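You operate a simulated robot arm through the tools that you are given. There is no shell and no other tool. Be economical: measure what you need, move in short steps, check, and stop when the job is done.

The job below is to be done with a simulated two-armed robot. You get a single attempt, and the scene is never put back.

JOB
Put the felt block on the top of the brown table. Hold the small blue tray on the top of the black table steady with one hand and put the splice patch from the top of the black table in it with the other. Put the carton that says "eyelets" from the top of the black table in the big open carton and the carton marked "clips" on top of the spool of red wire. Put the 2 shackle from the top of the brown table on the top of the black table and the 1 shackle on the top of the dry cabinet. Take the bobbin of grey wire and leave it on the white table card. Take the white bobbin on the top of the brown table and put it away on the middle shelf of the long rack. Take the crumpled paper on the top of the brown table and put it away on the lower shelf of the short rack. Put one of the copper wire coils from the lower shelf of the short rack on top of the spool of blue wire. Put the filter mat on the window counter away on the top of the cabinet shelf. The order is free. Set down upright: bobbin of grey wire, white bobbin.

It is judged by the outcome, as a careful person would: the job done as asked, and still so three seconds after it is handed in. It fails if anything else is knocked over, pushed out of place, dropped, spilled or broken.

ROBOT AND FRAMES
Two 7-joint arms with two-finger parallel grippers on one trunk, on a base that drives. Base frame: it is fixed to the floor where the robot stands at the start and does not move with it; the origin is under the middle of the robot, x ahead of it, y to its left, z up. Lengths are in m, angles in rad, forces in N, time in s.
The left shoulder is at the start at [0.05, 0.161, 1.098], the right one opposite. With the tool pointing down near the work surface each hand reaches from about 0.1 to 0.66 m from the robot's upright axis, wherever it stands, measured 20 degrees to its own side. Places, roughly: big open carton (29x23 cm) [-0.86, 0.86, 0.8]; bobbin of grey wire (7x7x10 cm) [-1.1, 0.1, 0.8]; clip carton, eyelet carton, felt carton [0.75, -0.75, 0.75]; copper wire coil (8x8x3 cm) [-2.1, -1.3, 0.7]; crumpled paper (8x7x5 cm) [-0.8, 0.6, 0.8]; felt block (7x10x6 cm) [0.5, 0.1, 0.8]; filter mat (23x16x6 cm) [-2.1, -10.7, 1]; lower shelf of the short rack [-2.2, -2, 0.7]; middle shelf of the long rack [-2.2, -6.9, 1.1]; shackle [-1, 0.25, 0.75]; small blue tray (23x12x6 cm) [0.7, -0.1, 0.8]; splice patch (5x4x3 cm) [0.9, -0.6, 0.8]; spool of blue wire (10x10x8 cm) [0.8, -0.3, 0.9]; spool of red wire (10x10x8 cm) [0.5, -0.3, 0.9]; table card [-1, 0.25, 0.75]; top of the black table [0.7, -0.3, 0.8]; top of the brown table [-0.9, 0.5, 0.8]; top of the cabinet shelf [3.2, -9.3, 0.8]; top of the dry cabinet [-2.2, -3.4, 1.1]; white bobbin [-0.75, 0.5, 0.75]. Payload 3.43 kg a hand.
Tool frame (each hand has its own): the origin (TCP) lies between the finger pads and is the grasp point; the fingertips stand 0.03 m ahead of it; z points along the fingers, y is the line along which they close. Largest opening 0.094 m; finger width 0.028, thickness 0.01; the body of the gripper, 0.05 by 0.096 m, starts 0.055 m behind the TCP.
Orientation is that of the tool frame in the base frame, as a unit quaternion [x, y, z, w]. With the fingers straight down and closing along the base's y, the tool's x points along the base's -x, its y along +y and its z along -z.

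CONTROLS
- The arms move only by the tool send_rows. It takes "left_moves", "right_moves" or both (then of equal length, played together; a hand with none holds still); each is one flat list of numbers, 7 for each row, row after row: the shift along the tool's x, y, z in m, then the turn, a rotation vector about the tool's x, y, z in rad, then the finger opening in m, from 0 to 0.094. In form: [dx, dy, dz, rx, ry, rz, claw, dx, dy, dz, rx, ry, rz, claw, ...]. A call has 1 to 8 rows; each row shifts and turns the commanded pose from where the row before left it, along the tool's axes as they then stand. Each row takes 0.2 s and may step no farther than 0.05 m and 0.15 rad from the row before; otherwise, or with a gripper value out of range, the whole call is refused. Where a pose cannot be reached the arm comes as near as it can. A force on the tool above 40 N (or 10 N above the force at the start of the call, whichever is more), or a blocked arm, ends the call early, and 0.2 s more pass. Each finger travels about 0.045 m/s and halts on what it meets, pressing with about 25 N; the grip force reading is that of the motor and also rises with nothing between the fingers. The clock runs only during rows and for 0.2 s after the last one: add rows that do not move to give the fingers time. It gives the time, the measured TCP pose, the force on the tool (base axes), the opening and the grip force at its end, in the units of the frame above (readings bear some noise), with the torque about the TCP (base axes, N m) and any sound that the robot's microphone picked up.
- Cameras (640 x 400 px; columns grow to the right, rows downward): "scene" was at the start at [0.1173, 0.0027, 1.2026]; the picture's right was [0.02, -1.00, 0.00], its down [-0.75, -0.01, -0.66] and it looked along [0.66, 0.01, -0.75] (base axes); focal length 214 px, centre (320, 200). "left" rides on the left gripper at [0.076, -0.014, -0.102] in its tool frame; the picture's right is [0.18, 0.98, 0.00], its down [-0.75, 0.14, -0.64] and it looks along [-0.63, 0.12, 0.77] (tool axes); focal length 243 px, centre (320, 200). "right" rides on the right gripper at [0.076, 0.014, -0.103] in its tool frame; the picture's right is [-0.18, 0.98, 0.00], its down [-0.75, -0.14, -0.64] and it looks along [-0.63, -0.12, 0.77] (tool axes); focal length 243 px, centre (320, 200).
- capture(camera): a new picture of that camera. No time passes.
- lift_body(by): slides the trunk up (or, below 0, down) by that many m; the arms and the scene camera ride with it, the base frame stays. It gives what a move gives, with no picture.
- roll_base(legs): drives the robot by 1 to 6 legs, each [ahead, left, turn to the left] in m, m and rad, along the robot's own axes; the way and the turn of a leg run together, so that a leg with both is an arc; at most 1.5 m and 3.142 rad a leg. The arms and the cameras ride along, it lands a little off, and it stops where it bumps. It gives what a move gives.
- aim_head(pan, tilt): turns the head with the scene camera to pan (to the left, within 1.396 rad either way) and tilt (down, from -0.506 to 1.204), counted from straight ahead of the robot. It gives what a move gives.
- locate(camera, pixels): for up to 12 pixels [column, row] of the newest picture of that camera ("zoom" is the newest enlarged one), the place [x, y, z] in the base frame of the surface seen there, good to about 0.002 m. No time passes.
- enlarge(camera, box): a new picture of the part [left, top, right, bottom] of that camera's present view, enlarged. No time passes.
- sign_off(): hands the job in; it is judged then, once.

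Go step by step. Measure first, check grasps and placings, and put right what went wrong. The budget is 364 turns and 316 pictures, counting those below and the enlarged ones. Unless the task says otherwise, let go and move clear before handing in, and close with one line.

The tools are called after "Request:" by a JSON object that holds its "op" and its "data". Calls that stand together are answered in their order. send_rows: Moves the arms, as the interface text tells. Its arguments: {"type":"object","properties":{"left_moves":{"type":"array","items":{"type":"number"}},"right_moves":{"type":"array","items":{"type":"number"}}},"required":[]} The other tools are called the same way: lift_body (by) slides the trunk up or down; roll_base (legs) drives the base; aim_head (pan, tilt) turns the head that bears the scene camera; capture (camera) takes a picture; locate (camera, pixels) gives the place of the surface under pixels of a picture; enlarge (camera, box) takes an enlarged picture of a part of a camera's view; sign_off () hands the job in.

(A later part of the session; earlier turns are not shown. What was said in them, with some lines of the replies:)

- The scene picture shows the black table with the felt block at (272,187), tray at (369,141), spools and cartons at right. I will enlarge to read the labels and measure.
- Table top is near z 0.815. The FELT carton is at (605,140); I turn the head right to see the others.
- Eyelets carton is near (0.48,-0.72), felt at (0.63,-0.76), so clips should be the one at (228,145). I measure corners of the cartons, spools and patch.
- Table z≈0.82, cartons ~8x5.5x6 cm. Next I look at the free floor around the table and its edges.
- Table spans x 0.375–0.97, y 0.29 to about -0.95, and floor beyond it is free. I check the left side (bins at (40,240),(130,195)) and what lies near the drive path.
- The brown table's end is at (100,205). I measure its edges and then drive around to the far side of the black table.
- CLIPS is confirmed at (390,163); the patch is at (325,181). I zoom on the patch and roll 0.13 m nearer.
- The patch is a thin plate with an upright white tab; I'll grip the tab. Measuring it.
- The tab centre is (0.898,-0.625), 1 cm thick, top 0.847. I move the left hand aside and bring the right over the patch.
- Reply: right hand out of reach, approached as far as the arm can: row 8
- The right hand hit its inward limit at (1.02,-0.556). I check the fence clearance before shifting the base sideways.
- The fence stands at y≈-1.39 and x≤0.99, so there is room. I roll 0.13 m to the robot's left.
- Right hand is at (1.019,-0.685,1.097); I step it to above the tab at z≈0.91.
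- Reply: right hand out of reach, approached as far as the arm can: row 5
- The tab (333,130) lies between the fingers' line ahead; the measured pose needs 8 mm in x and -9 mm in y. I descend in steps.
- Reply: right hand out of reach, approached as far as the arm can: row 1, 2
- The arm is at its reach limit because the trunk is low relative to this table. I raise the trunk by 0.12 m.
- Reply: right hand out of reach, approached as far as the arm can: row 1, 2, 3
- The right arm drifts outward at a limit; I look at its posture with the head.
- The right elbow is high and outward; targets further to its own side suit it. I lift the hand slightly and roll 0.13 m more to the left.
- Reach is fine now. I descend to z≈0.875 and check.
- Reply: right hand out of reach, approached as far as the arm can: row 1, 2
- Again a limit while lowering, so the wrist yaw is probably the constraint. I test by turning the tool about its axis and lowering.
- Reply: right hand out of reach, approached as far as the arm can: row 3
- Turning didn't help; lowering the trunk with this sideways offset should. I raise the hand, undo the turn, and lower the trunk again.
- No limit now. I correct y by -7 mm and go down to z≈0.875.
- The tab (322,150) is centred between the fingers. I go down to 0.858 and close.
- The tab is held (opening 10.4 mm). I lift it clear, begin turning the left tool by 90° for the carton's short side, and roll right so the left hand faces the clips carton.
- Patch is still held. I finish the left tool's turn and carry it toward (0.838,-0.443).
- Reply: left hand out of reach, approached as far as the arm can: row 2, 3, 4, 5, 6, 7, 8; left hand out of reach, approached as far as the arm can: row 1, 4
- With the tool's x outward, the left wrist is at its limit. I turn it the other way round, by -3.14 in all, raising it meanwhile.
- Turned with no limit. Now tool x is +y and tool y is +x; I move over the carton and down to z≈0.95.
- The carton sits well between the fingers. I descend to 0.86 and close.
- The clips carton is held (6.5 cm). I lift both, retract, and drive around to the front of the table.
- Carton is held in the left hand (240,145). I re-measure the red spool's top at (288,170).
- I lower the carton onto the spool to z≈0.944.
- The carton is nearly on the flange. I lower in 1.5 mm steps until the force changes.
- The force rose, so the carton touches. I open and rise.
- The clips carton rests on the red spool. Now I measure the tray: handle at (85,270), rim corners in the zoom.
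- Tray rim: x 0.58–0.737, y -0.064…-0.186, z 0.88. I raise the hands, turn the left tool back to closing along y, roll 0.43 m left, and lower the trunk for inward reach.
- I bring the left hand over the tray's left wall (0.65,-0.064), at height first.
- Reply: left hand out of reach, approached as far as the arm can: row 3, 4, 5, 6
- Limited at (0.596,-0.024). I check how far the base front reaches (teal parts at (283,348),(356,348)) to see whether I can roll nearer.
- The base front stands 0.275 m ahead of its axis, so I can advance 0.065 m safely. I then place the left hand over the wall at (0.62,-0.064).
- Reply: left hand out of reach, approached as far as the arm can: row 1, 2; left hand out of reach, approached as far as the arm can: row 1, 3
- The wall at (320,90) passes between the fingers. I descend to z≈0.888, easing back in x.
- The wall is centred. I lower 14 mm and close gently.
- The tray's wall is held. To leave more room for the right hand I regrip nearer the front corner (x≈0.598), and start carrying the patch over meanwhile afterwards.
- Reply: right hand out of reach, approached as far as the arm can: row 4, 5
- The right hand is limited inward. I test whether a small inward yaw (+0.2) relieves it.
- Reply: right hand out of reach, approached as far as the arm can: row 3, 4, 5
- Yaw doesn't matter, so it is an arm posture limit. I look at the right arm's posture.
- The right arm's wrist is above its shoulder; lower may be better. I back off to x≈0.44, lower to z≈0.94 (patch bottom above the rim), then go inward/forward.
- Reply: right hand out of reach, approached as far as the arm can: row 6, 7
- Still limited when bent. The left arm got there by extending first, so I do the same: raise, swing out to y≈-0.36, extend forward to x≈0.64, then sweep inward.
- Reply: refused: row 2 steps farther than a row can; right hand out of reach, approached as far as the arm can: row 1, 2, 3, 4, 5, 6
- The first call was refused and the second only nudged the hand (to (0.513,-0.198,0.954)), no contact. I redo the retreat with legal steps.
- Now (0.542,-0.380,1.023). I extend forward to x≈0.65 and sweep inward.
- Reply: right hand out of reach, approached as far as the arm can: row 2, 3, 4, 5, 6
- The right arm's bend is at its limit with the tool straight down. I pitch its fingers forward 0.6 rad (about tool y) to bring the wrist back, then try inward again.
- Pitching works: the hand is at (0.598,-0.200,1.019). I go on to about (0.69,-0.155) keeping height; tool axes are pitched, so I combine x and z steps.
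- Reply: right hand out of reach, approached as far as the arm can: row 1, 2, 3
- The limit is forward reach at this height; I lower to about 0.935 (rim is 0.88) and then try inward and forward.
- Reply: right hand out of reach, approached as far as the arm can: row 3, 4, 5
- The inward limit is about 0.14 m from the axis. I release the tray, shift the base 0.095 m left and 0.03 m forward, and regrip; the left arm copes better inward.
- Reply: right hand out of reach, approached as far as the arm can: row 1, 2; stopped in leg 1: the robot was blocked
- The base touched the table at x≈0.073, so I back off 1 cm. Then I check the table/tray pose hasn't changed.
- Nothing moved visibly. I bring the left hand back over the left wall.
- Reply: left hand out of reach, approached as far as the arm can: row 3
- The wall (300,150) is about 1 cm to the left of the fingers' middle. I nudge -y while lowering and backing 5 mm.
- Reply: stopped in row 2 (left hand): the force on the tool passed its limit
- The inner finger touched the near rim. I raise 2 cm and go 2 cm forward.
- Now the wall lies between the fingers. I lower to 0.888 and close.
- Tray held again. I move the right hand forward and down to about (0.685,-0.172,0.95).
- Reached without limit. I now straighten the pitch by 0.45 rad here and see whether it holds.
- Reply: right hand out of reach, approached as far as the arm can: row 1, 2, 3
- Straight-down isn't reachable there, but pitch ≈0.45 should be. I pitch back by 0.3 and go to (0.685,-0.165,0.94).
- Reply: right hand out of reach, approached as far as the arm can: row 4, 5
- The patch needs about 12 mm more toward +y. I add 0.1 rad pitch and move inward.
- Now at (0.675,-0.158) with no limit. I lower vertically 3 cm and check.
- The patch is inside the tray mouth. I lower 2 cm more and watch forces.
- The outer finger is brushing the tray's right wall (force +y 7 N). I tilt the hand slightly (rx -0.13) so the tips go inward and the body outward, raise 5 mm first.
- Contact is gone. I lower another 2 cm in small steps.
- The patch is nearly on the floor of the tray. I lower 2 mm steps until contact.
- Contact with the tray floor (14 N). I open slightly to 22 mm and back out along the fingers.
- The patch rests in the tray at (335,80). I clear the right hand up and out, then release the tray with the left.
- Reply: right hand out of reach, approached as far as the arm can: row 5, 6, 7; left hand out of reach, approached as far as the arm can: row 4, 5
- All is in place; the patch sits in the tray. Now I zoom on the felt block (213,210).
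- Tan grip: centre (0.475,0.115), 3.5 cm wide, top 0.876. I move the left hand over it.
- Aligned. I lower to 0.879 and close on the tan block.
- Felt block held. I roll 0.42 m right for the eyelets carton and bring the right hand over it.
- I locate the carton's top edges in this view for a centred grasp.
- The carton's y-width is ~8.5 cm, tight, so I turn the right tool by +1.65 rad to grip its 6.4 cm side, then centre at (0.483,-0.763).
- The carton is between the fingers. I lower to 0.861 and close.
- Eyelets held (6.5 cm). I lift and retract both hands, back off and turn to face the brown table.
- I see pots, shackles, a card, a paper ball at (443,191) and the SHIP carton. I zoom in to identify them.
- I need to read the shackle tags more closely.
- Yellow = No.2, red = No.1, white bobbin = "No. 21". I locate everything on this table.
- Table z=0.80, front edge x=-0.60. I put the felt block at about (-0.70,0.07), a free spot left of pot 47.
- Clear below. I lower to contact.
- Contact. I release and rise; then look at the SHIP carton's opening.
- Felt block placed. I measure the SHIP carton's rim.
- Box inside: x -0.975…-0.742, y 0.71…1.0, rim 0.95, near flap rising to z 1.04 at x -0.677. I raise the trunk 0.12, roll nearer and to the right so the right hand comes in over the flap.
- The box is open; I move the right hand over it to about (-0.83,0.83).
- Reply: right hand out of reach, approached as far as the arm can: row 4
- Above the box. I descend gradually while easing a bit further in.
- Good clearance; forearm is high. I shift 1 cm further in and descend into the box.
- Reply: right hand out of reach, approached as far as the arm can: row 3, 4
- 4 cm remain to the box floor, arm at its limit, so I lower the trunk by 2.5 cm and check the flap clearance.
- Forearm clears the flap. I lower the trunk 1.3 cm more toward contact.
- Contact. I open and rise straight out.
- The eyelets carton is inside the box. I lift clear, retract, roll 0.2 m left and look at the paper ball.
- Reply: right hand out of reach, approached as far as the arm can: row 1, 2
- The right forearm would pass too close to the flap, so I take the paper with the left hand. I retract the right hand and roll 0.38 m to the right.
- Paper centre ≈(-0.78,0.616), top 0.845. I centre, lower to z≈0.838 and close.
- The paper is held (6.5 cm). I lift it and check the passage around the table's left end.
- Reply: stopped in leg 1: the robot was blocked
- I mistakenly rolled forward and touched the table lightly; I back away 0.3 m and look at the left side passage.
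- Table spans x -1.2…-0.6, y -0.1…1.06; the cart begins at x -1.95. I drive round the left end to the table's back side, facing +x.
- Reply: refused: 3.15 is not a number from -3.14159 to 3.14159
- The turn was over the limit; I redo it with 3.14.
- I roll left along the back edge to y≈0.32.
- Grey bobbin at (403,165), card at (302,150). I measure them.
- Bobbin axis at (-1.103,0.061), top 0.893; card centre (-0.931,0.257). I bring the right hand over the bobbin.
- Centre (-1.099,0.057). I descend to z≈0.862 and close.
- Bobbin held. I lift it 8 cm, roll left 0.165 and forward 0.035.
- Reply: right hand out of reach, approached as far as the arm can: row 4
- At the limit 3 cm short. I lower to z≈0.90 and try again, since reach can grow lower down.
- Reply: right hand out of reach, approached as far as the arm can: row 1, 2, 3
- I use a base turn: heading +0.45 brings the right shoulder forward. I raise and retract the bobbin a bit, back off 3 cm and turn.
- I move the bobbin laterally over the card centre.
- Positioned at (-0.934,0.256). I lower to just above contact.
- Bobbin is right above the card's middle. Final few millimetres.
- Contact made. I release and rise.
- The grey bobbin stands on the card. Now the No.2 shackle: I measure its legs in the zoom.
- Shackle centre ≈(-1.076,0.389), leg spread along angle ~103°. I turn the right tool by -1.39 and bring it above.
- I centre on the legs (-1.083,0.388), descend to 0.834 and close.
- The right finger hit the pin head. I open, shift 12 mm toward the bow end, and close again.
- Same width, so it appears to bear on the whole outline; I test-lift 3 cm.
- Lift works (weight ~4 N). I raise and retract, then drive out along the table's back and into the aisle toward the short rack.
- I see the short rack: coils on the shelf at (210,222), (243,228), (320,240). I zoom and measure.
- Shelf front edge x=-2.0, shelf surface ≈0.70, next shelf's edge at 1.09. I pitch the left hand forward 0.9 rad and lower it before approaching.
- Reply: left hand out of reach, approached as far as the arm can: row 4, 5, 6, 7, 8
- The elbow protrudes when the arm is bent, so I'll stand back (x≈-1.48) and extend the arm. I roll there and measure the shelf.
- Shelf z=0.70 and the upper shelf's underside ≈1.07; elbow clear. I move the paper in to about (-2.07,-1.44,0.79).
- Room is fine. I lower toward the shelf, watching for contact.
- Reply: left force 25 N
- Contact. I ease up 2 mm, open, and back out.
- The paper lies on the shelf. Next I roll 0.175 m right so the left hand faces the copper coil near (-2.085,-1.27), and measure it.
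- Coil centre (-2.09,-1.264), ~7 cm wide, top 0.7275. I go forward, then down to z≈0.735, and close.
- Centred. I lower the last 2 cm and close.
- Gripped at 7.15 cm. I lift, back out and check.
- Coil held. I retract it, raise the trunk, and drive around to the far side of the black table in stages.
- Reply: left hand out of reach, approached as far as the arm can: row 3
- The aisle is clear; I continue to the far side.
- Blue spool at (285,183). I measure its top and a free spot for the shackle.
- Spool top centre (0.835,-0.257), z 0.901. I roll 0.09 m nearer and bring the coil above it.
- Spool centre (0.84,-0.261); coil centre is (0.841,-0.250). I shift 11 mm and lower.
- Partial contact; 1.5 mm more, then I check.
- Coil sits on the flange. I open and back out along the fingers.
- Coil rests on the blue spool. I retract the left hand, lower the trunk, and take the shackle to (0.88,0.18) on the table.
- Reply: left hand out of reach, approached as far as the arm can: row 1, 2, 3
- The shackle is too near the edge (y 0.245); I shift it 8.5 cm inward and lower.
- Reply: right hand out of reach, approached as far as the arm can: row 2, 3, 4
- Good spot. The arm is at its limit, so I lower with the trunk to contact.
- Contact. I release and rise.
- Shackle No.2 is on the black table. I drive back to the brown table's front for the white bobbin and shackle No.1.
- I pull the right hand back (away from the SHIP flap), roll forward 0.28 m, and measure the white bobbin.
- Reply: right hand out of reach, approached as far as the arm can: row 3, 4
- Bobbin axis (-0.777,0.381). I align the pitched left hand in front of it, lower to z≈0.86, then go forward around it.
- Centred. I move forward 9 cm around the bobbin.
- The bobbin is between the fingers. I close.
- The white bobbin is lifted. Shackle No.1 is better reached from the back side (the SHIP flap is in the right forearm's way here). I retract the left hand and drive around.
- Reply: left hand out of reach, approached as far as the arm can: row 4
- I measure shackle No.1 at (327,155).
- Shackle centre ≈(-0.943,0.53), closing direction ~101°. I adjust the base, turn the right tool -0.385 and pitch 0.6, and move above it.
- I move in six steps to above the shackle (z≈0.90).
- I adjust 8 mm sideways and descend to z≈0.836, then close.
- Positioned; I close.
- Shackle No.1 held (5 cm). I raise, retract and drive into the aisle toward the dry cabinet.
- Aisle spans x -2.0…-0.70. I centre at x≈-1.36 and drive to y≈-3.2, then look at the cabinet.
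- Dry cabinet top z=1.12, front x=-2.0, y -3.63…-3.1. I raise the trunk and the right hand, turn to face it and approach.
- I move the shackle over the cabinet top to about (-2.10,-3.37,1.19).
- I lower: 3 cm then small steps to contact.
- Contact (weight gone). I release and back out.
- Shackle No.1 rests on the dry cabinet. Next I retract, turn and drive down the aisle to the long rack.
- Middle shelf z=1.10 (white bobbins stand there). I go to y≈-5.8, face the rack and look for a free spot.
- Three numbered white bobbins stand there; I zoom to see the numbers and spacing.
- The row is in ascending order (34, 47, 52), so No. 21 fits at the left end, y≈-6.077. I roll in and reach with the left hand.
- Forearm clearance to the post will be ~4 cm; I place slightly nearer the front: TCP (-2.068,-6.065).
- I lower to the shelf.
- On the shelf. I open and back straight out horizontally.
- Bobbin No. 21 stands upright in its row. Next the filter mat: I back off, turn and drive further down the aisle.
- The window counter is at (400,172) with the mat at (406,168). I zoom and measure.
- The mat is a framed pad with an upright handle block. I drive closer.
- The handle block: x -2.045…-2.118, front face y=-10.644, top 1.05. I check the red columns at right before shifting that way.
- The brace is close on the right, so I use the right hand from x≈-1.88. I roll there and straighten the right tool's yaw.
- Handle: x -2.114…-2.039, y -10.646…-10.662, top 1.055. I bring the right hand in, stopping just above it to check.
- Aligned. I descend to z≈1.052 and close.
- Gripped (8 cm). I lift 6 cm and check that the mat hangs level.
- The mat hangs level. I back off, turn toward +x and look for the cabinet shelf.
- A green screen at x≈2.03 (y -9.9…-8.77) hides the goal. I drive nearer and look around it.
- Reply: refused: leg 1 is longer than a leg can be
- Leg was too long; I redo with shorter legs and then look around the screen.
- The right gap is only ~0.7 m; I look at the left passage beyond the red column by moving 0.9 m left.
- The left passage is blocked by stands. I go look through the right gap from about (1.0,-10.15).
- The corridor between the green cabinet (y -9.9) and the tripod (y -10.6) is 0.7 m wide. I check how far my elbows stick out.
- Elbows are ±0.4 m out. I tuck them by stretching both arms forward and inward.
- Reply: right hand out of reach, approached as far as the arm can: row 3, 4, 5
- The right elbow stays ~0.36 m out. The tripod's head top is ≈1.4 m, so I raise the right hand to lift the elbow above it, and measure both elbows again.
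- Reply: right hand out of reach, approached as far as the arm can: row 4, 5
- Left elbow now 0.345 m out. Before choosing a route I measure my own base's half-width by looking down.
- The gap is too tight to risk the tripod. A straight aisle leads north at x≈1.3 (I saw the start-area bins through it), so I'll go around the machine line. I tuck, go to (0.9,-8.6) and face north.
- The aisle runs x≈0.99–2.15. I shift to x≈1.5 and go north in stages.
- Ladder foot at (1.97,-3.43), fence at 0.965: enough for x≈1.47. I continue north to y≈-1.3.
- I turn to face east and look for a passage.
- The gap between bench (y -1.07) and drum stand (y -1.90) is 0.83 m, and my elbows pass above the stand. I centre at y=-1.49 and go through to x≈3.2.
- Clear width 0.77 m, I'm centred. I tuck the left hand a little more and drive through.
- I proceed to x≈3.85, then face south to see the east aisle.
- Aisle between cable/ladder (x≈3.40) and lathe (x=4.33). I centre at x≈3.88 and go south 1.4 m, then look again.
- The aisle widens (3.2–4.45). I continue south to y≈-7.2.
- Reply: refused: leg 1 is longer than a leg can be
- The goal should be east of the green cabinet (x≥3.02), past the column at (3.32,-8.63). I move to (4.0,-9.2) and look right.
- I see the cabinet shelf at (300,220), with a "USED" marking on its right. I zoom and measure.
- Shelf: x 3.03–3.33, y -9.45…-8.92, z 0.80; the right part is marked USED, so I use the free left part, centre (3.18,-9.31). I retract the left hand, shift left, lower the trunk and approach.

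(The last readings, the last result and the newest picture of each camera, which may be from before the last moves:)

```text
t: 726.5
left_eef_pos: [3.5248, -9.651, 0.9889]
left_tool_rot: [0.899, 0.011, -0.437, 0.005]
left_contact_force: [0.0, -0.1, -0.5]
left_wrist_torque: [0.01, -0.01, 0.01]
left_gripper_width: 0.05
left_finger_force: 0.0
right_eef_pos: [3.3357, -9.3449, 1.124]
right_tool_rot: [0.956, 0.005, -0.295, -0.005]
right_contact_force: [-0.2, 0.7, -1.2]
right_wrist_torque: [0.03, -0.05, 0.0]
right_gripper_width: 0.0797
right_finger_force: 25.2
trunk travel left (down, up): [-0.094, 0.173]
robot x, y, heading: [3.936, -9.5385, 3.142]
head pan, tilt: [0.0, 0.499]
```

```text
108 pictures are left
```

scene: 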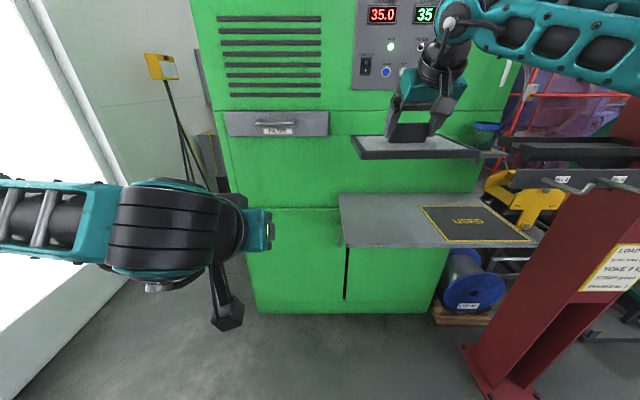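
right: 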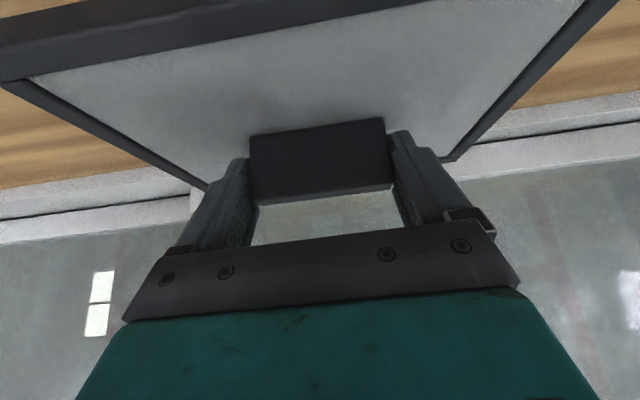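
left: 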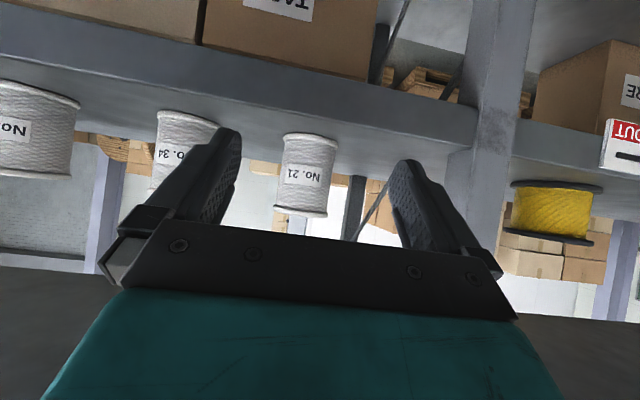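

I roll in 0.19 m, then bring the mat to (3.19,-9.31) and start lowering.

Request:
{"op": "roll_base", "data": {"legs": [[0.19, 0, 0]]}}

Request:
{"op": "send_rows", "data": {"right_moves": [0.0165, -0.012, -0.0113, 0, 0, 0, 0.05, 0.0165, -0.012, -0.0113, 0, 0, 0, 0.05, 0.0226, -0.01, 0.033, 0, 0, 0, 0.05, 0.0226, 0, 0.033, 0, 0, 0, 0.05, 0.0226, 0, 0.033, 0, 0, 0, 0.05, 0, 0, 0, 0, 0, 0, 0.05]}}

Request:
{"op": "capture", "data": {"camera": "scene"}}

```text
t: 728.1
left_eef_pos: [3.3376, -9.6498, 0.9887]
left_tool_rot: [0.899, 0.012, -0.437, 0.004]
left_contact_force: [0.5, 0.5, -0.3]
left_wrist_torque: [0.04, 0.02, 0.01]
left_gripper_width: 0.0499
left_finger_force: 0.0
right_eef_pos: [3.1472, -9.3444, 1.1237]
right_tool_rot: [0.955, 0.004, -0.296, -0.005]
right_contact_force: [-0.8, -0.6, -1.3]
right_wrist_torque: [-0.02, 0.01, -0.01]
right_gripper_width: 0.0797
right_finger_force: 24.6
trunk travel left (down, up): [-0.094, 0.173]
robot x, y, heading: [3.7477, -9.5368, 3.145]
head pan, tilt: [0.0, 0.499]
```

```text
t: 729.5
left_eef_pos: [3.3371, -9.6507, 0.9894]
left_tool_rot: [0.9, 0.01, -0.436, 0.004]
left_contact_force: [0.4, -0.2, 0.0]
left_wrist_torque: [-0.02, 0.02, 0.01]
left_gripper_width: 0.0501
left_finger_force: 0.2
right_eef_pos: [3.1882, -9.3086, 1.0041]
right_tool_rot: [0.955, 0.004, -0.296, -0.006]
right_contact_force: [-0.3, 0.0, -0.5]
right_wrist_torque: [0.02, -0.01, -0.01]
right_gripper_width: 0.0795
right_finger_force: 24.6
trunk travel left (down, up): [-0.094, 0.173]
robot x, y, heading: [3.748, -9.5382, 3.138]
head pan, tilt: [0.0, 0.499]
```

```text
107 pictures are left
```

scene: 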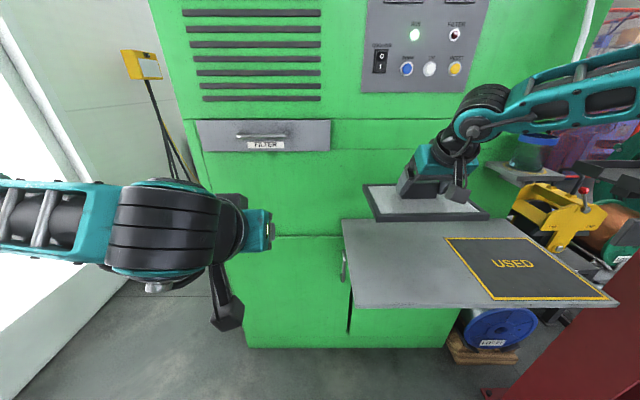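

Mat above the free part. I lower further.

Request:
{"op": "send_rows", "data": {"right_moves": [0.0226, 0, 0.033, 0, 0, 0, 0.05, 0.0226, 0, 0.033, 0, 0, 0, 0.05, 0.0226, 0, 0.033, 0, 0, 0, 0.05, 0.0057, 0, 0.0083, 0, 0, 0, 0.05, 0, 0, 0, 0, 0, 0, 0.05]}}

Request:
{"op": "enlarge", "data": {"camera": "scene", "box": [320, 130, 640, 330]}}

```text
t: 730.7
left_eef_pos: [3.3369, -9.6498, 0.9899]
left_tool_rot: [0.9, 0.01, -0.436, 0.003]
left_contact_force: [0.3, -0.4, 0.4]
left_wrist_torque: [0.03, -0.01, 0.03]
left_gripper_width: 0.0501
left_finger_force: 0.1
right_eef_pos: [3.1887, -9.3058, 0.8753]
right_tool_rot: [0.955, 0.004, -0.296, -0.005]
right_contact_force: [-0.1, 0.2, -1.4]
right_wrist_torque: [0.02, -0.03, 0.01]
right_gripper_width: 0.0797
right_finger_force: 24.5
trunk travel left (down, up): [-0.094, 0.173]
robot x, y, heading: [3.7479, -9.5397, 3.137]
head pan, tilt: [0.0, 0.499]
```

```text
2.00 times, centred on (480, 230) of scene
```

zoom: 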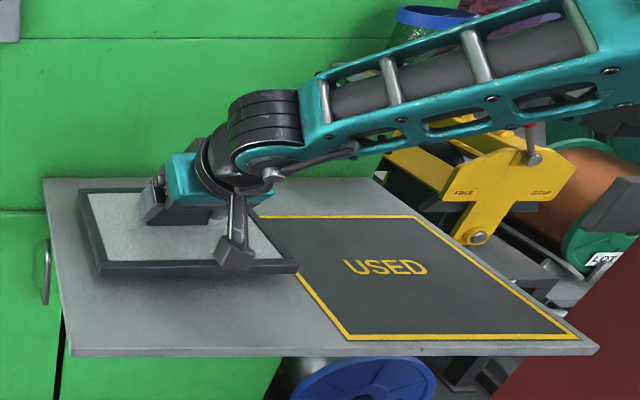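

Request:
{"op": "send_rows", "data": {"right_moves": [0.0079, 0, 0.0116, 0, 0, 0, 0.05, 0.0017, 0, 0.0025, 0, 0, 0, 0.05, 0.0011, 0, 0.0017, 0, 0, 0, 0.05, 0, 0, 0, 0, 0, 0, 0.05]}}

```text
t: 731.7
left_eef_pos: [3.3368, -9.6512, 0.9891]
left_tool_rot: [0.9, 0.011, -0.436, 0.004]
left_contact_force: [0.1, 0.7, 0.1]
left_wrist_torque: [0.04, -0.03, 0.02]
left_gripper_width: 0.0501
left_finger_force: 0.1
right_eef_pos: [3.188, -9.3064, 0.8567]
right_tool_rot: [0.955, 0.003, -0.295, -0.006]
right_contact_force: [0.4, -1.3, -1.9]
right_wrist_torque: [0.0, -0.03, -0.05]
right_gripper_width: 0.0793
right_finger_force: 25.5
trunk travel left (down, up): [-0.094, 0.173]
robot x, y, heading: [3.7477, -9.5365, 3.135]
head pan, tilt: [0.0, 0.499]
```

Request:
{"op": "send_rows", "data": {"right_moves": [0.0011, 0, 0.0017, 0, 0, 0, 0.05, 0.0011, 0, 0.0017, 0, 0, 0, 0.05, 0, 0, 0, 0, 0, 0, 0.05]}}

```text
t: 732.5
left_eef_pos: [3.3379, -9.6504, 0.9898]
left_tool_rot: [0.899, 0.01, -0.437, 0.003]
left_contact_force: [-0.6, 0.2, -0.5]
left_wrist_torque: [-0.01, 0.0, -0.01]
left_gripper_width: 0.0501
left_finger_force: 0.0
right_eef_pos: [3.1873, -9.3064, 0.8529]
right_tool_rot: [0.955, 0.002, -0.298, -0.006]
right_contact_force: [0.5, 2.7, 8.8]
right_wrist_torque: [-1.08, 0.06, -0.23]
right_gripper_width: 0.0796
right_finger_force: 24.8
trunk travel left (down, up): [-0.094, 0.173]
robot x, y, heading: [3.7447, -9.539, 3.136]
head pan, tilt: [0.0, 0.499]
```

Contact with the shelf. I release and back up.

Request:
{"op": "send_rows", "data": {"right_moves": [0, 0, 0, 0, 0, 0, 0.088, 0, 0, 0, 0, 0, 0, 0.094, 0, 0, 0, 0, 0, 0, 0.094, -0.017, 0, -0.0248, 0, 0, 0, 0.094, -0.017, 0, -0.0248, 0, 0, 0, 0.094, -0.0226, 0, -0.033, 0, 0, 0, 0.094, 0.01, 0, -0.045, 0, 0, 0, 0.094]}}

Request:
{"op": "capture", "data": {"camera": "scene"}}

```text
t: 734.1
left_eef_pos: [3.337, -9.651, 0.989]
left_tool_rot: [0.899, 0.01, -0.438, 0.004]
left_contact_force: [0.1, -0.1, 0.4]
left_wrist_torque: [-0.03, 0.0, -0.01]
left_gripper_width: 0.0498
left_finger_force: 0.0
right_eef_pos: [3.2214, -9.3073, 0.9833]
right_tool_rot: [0.955, 0.003, -0.295, -0.006]
right_contact_force: [0.4, 0.8, 0.5]
right_wrist_torque: [-0.01, 0.02, 0.02]
right_gripper_width: 0.0938
right_finger_force: 0.1
trunk travel left (down, up): [-0.094, 0.173]
robot x, y, heading: [3.7447, -9.5402, 3.138]
head pan, tilt: [0.0, 0.499]
```

```text
105 pictures are left
```

scene: 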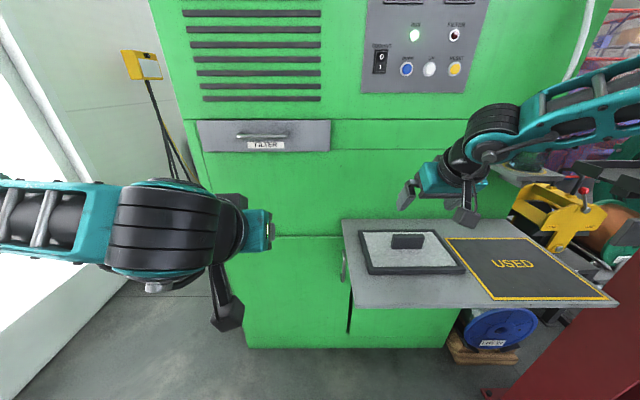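

The filter mat lies on the shelf top, clear of the USED zone. I back clear and hand in.

Request:
{"op": "roll_base", "data": {"legs": [[-0.3, 0, 0]]}}

Request:
{"op": "capture", "data": {"camera": "scene"}}

```text
t: 736.1
left_eef_pos: [3.6374, -9.6518, 0.9893]
left_tool_rot: [0.9, 0.01, -0.436, 0.003]
left_contact_force: [0.3, 0.0, 0.4]
left_wrist_torque: [0.0, -0.03, 0.0]
left_gripper_width: 0.0502
left_finger_force: 0.1
right_eef_pos: [3.5225, -9.3086, 0.9825]
right_tool_rot: [0.955, 0.003, -0.296, -0.005]
right_contact_force: [-0.2, 0.0, -0.7]
right_wrist_torque: [0.04, 0.01, 0.01]
right_gripper_width: 0.0943
right_finger_force: 0.0
trunk travel left (down, up): [-0.094, 0.173]
robot x, y, heading: [4.0451, -9.5391, 3.135]
head pan, tilt: [0.0, 0.499]
```

```text
104 pictures are left
```

scene: 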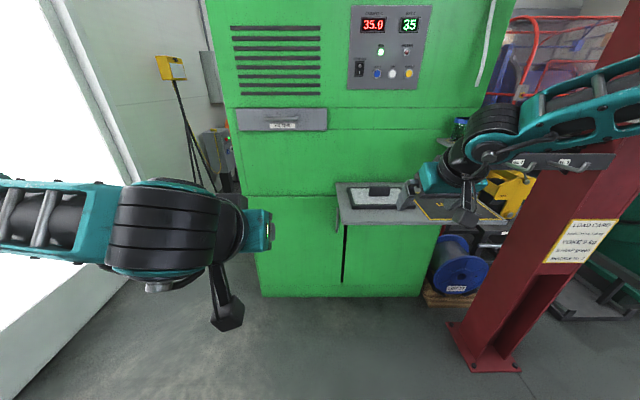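

Everything is placed and both hands are clear; I hand the job in.

Request:
{"op": "sign_off", "data": {}}

```text
The job is handed in.
```

All the items are placed as asked, both bobbins stand upright, and the job is handed in; along the way the base bumped the black table once and the brown table once, lightly, with nothing seen to move.
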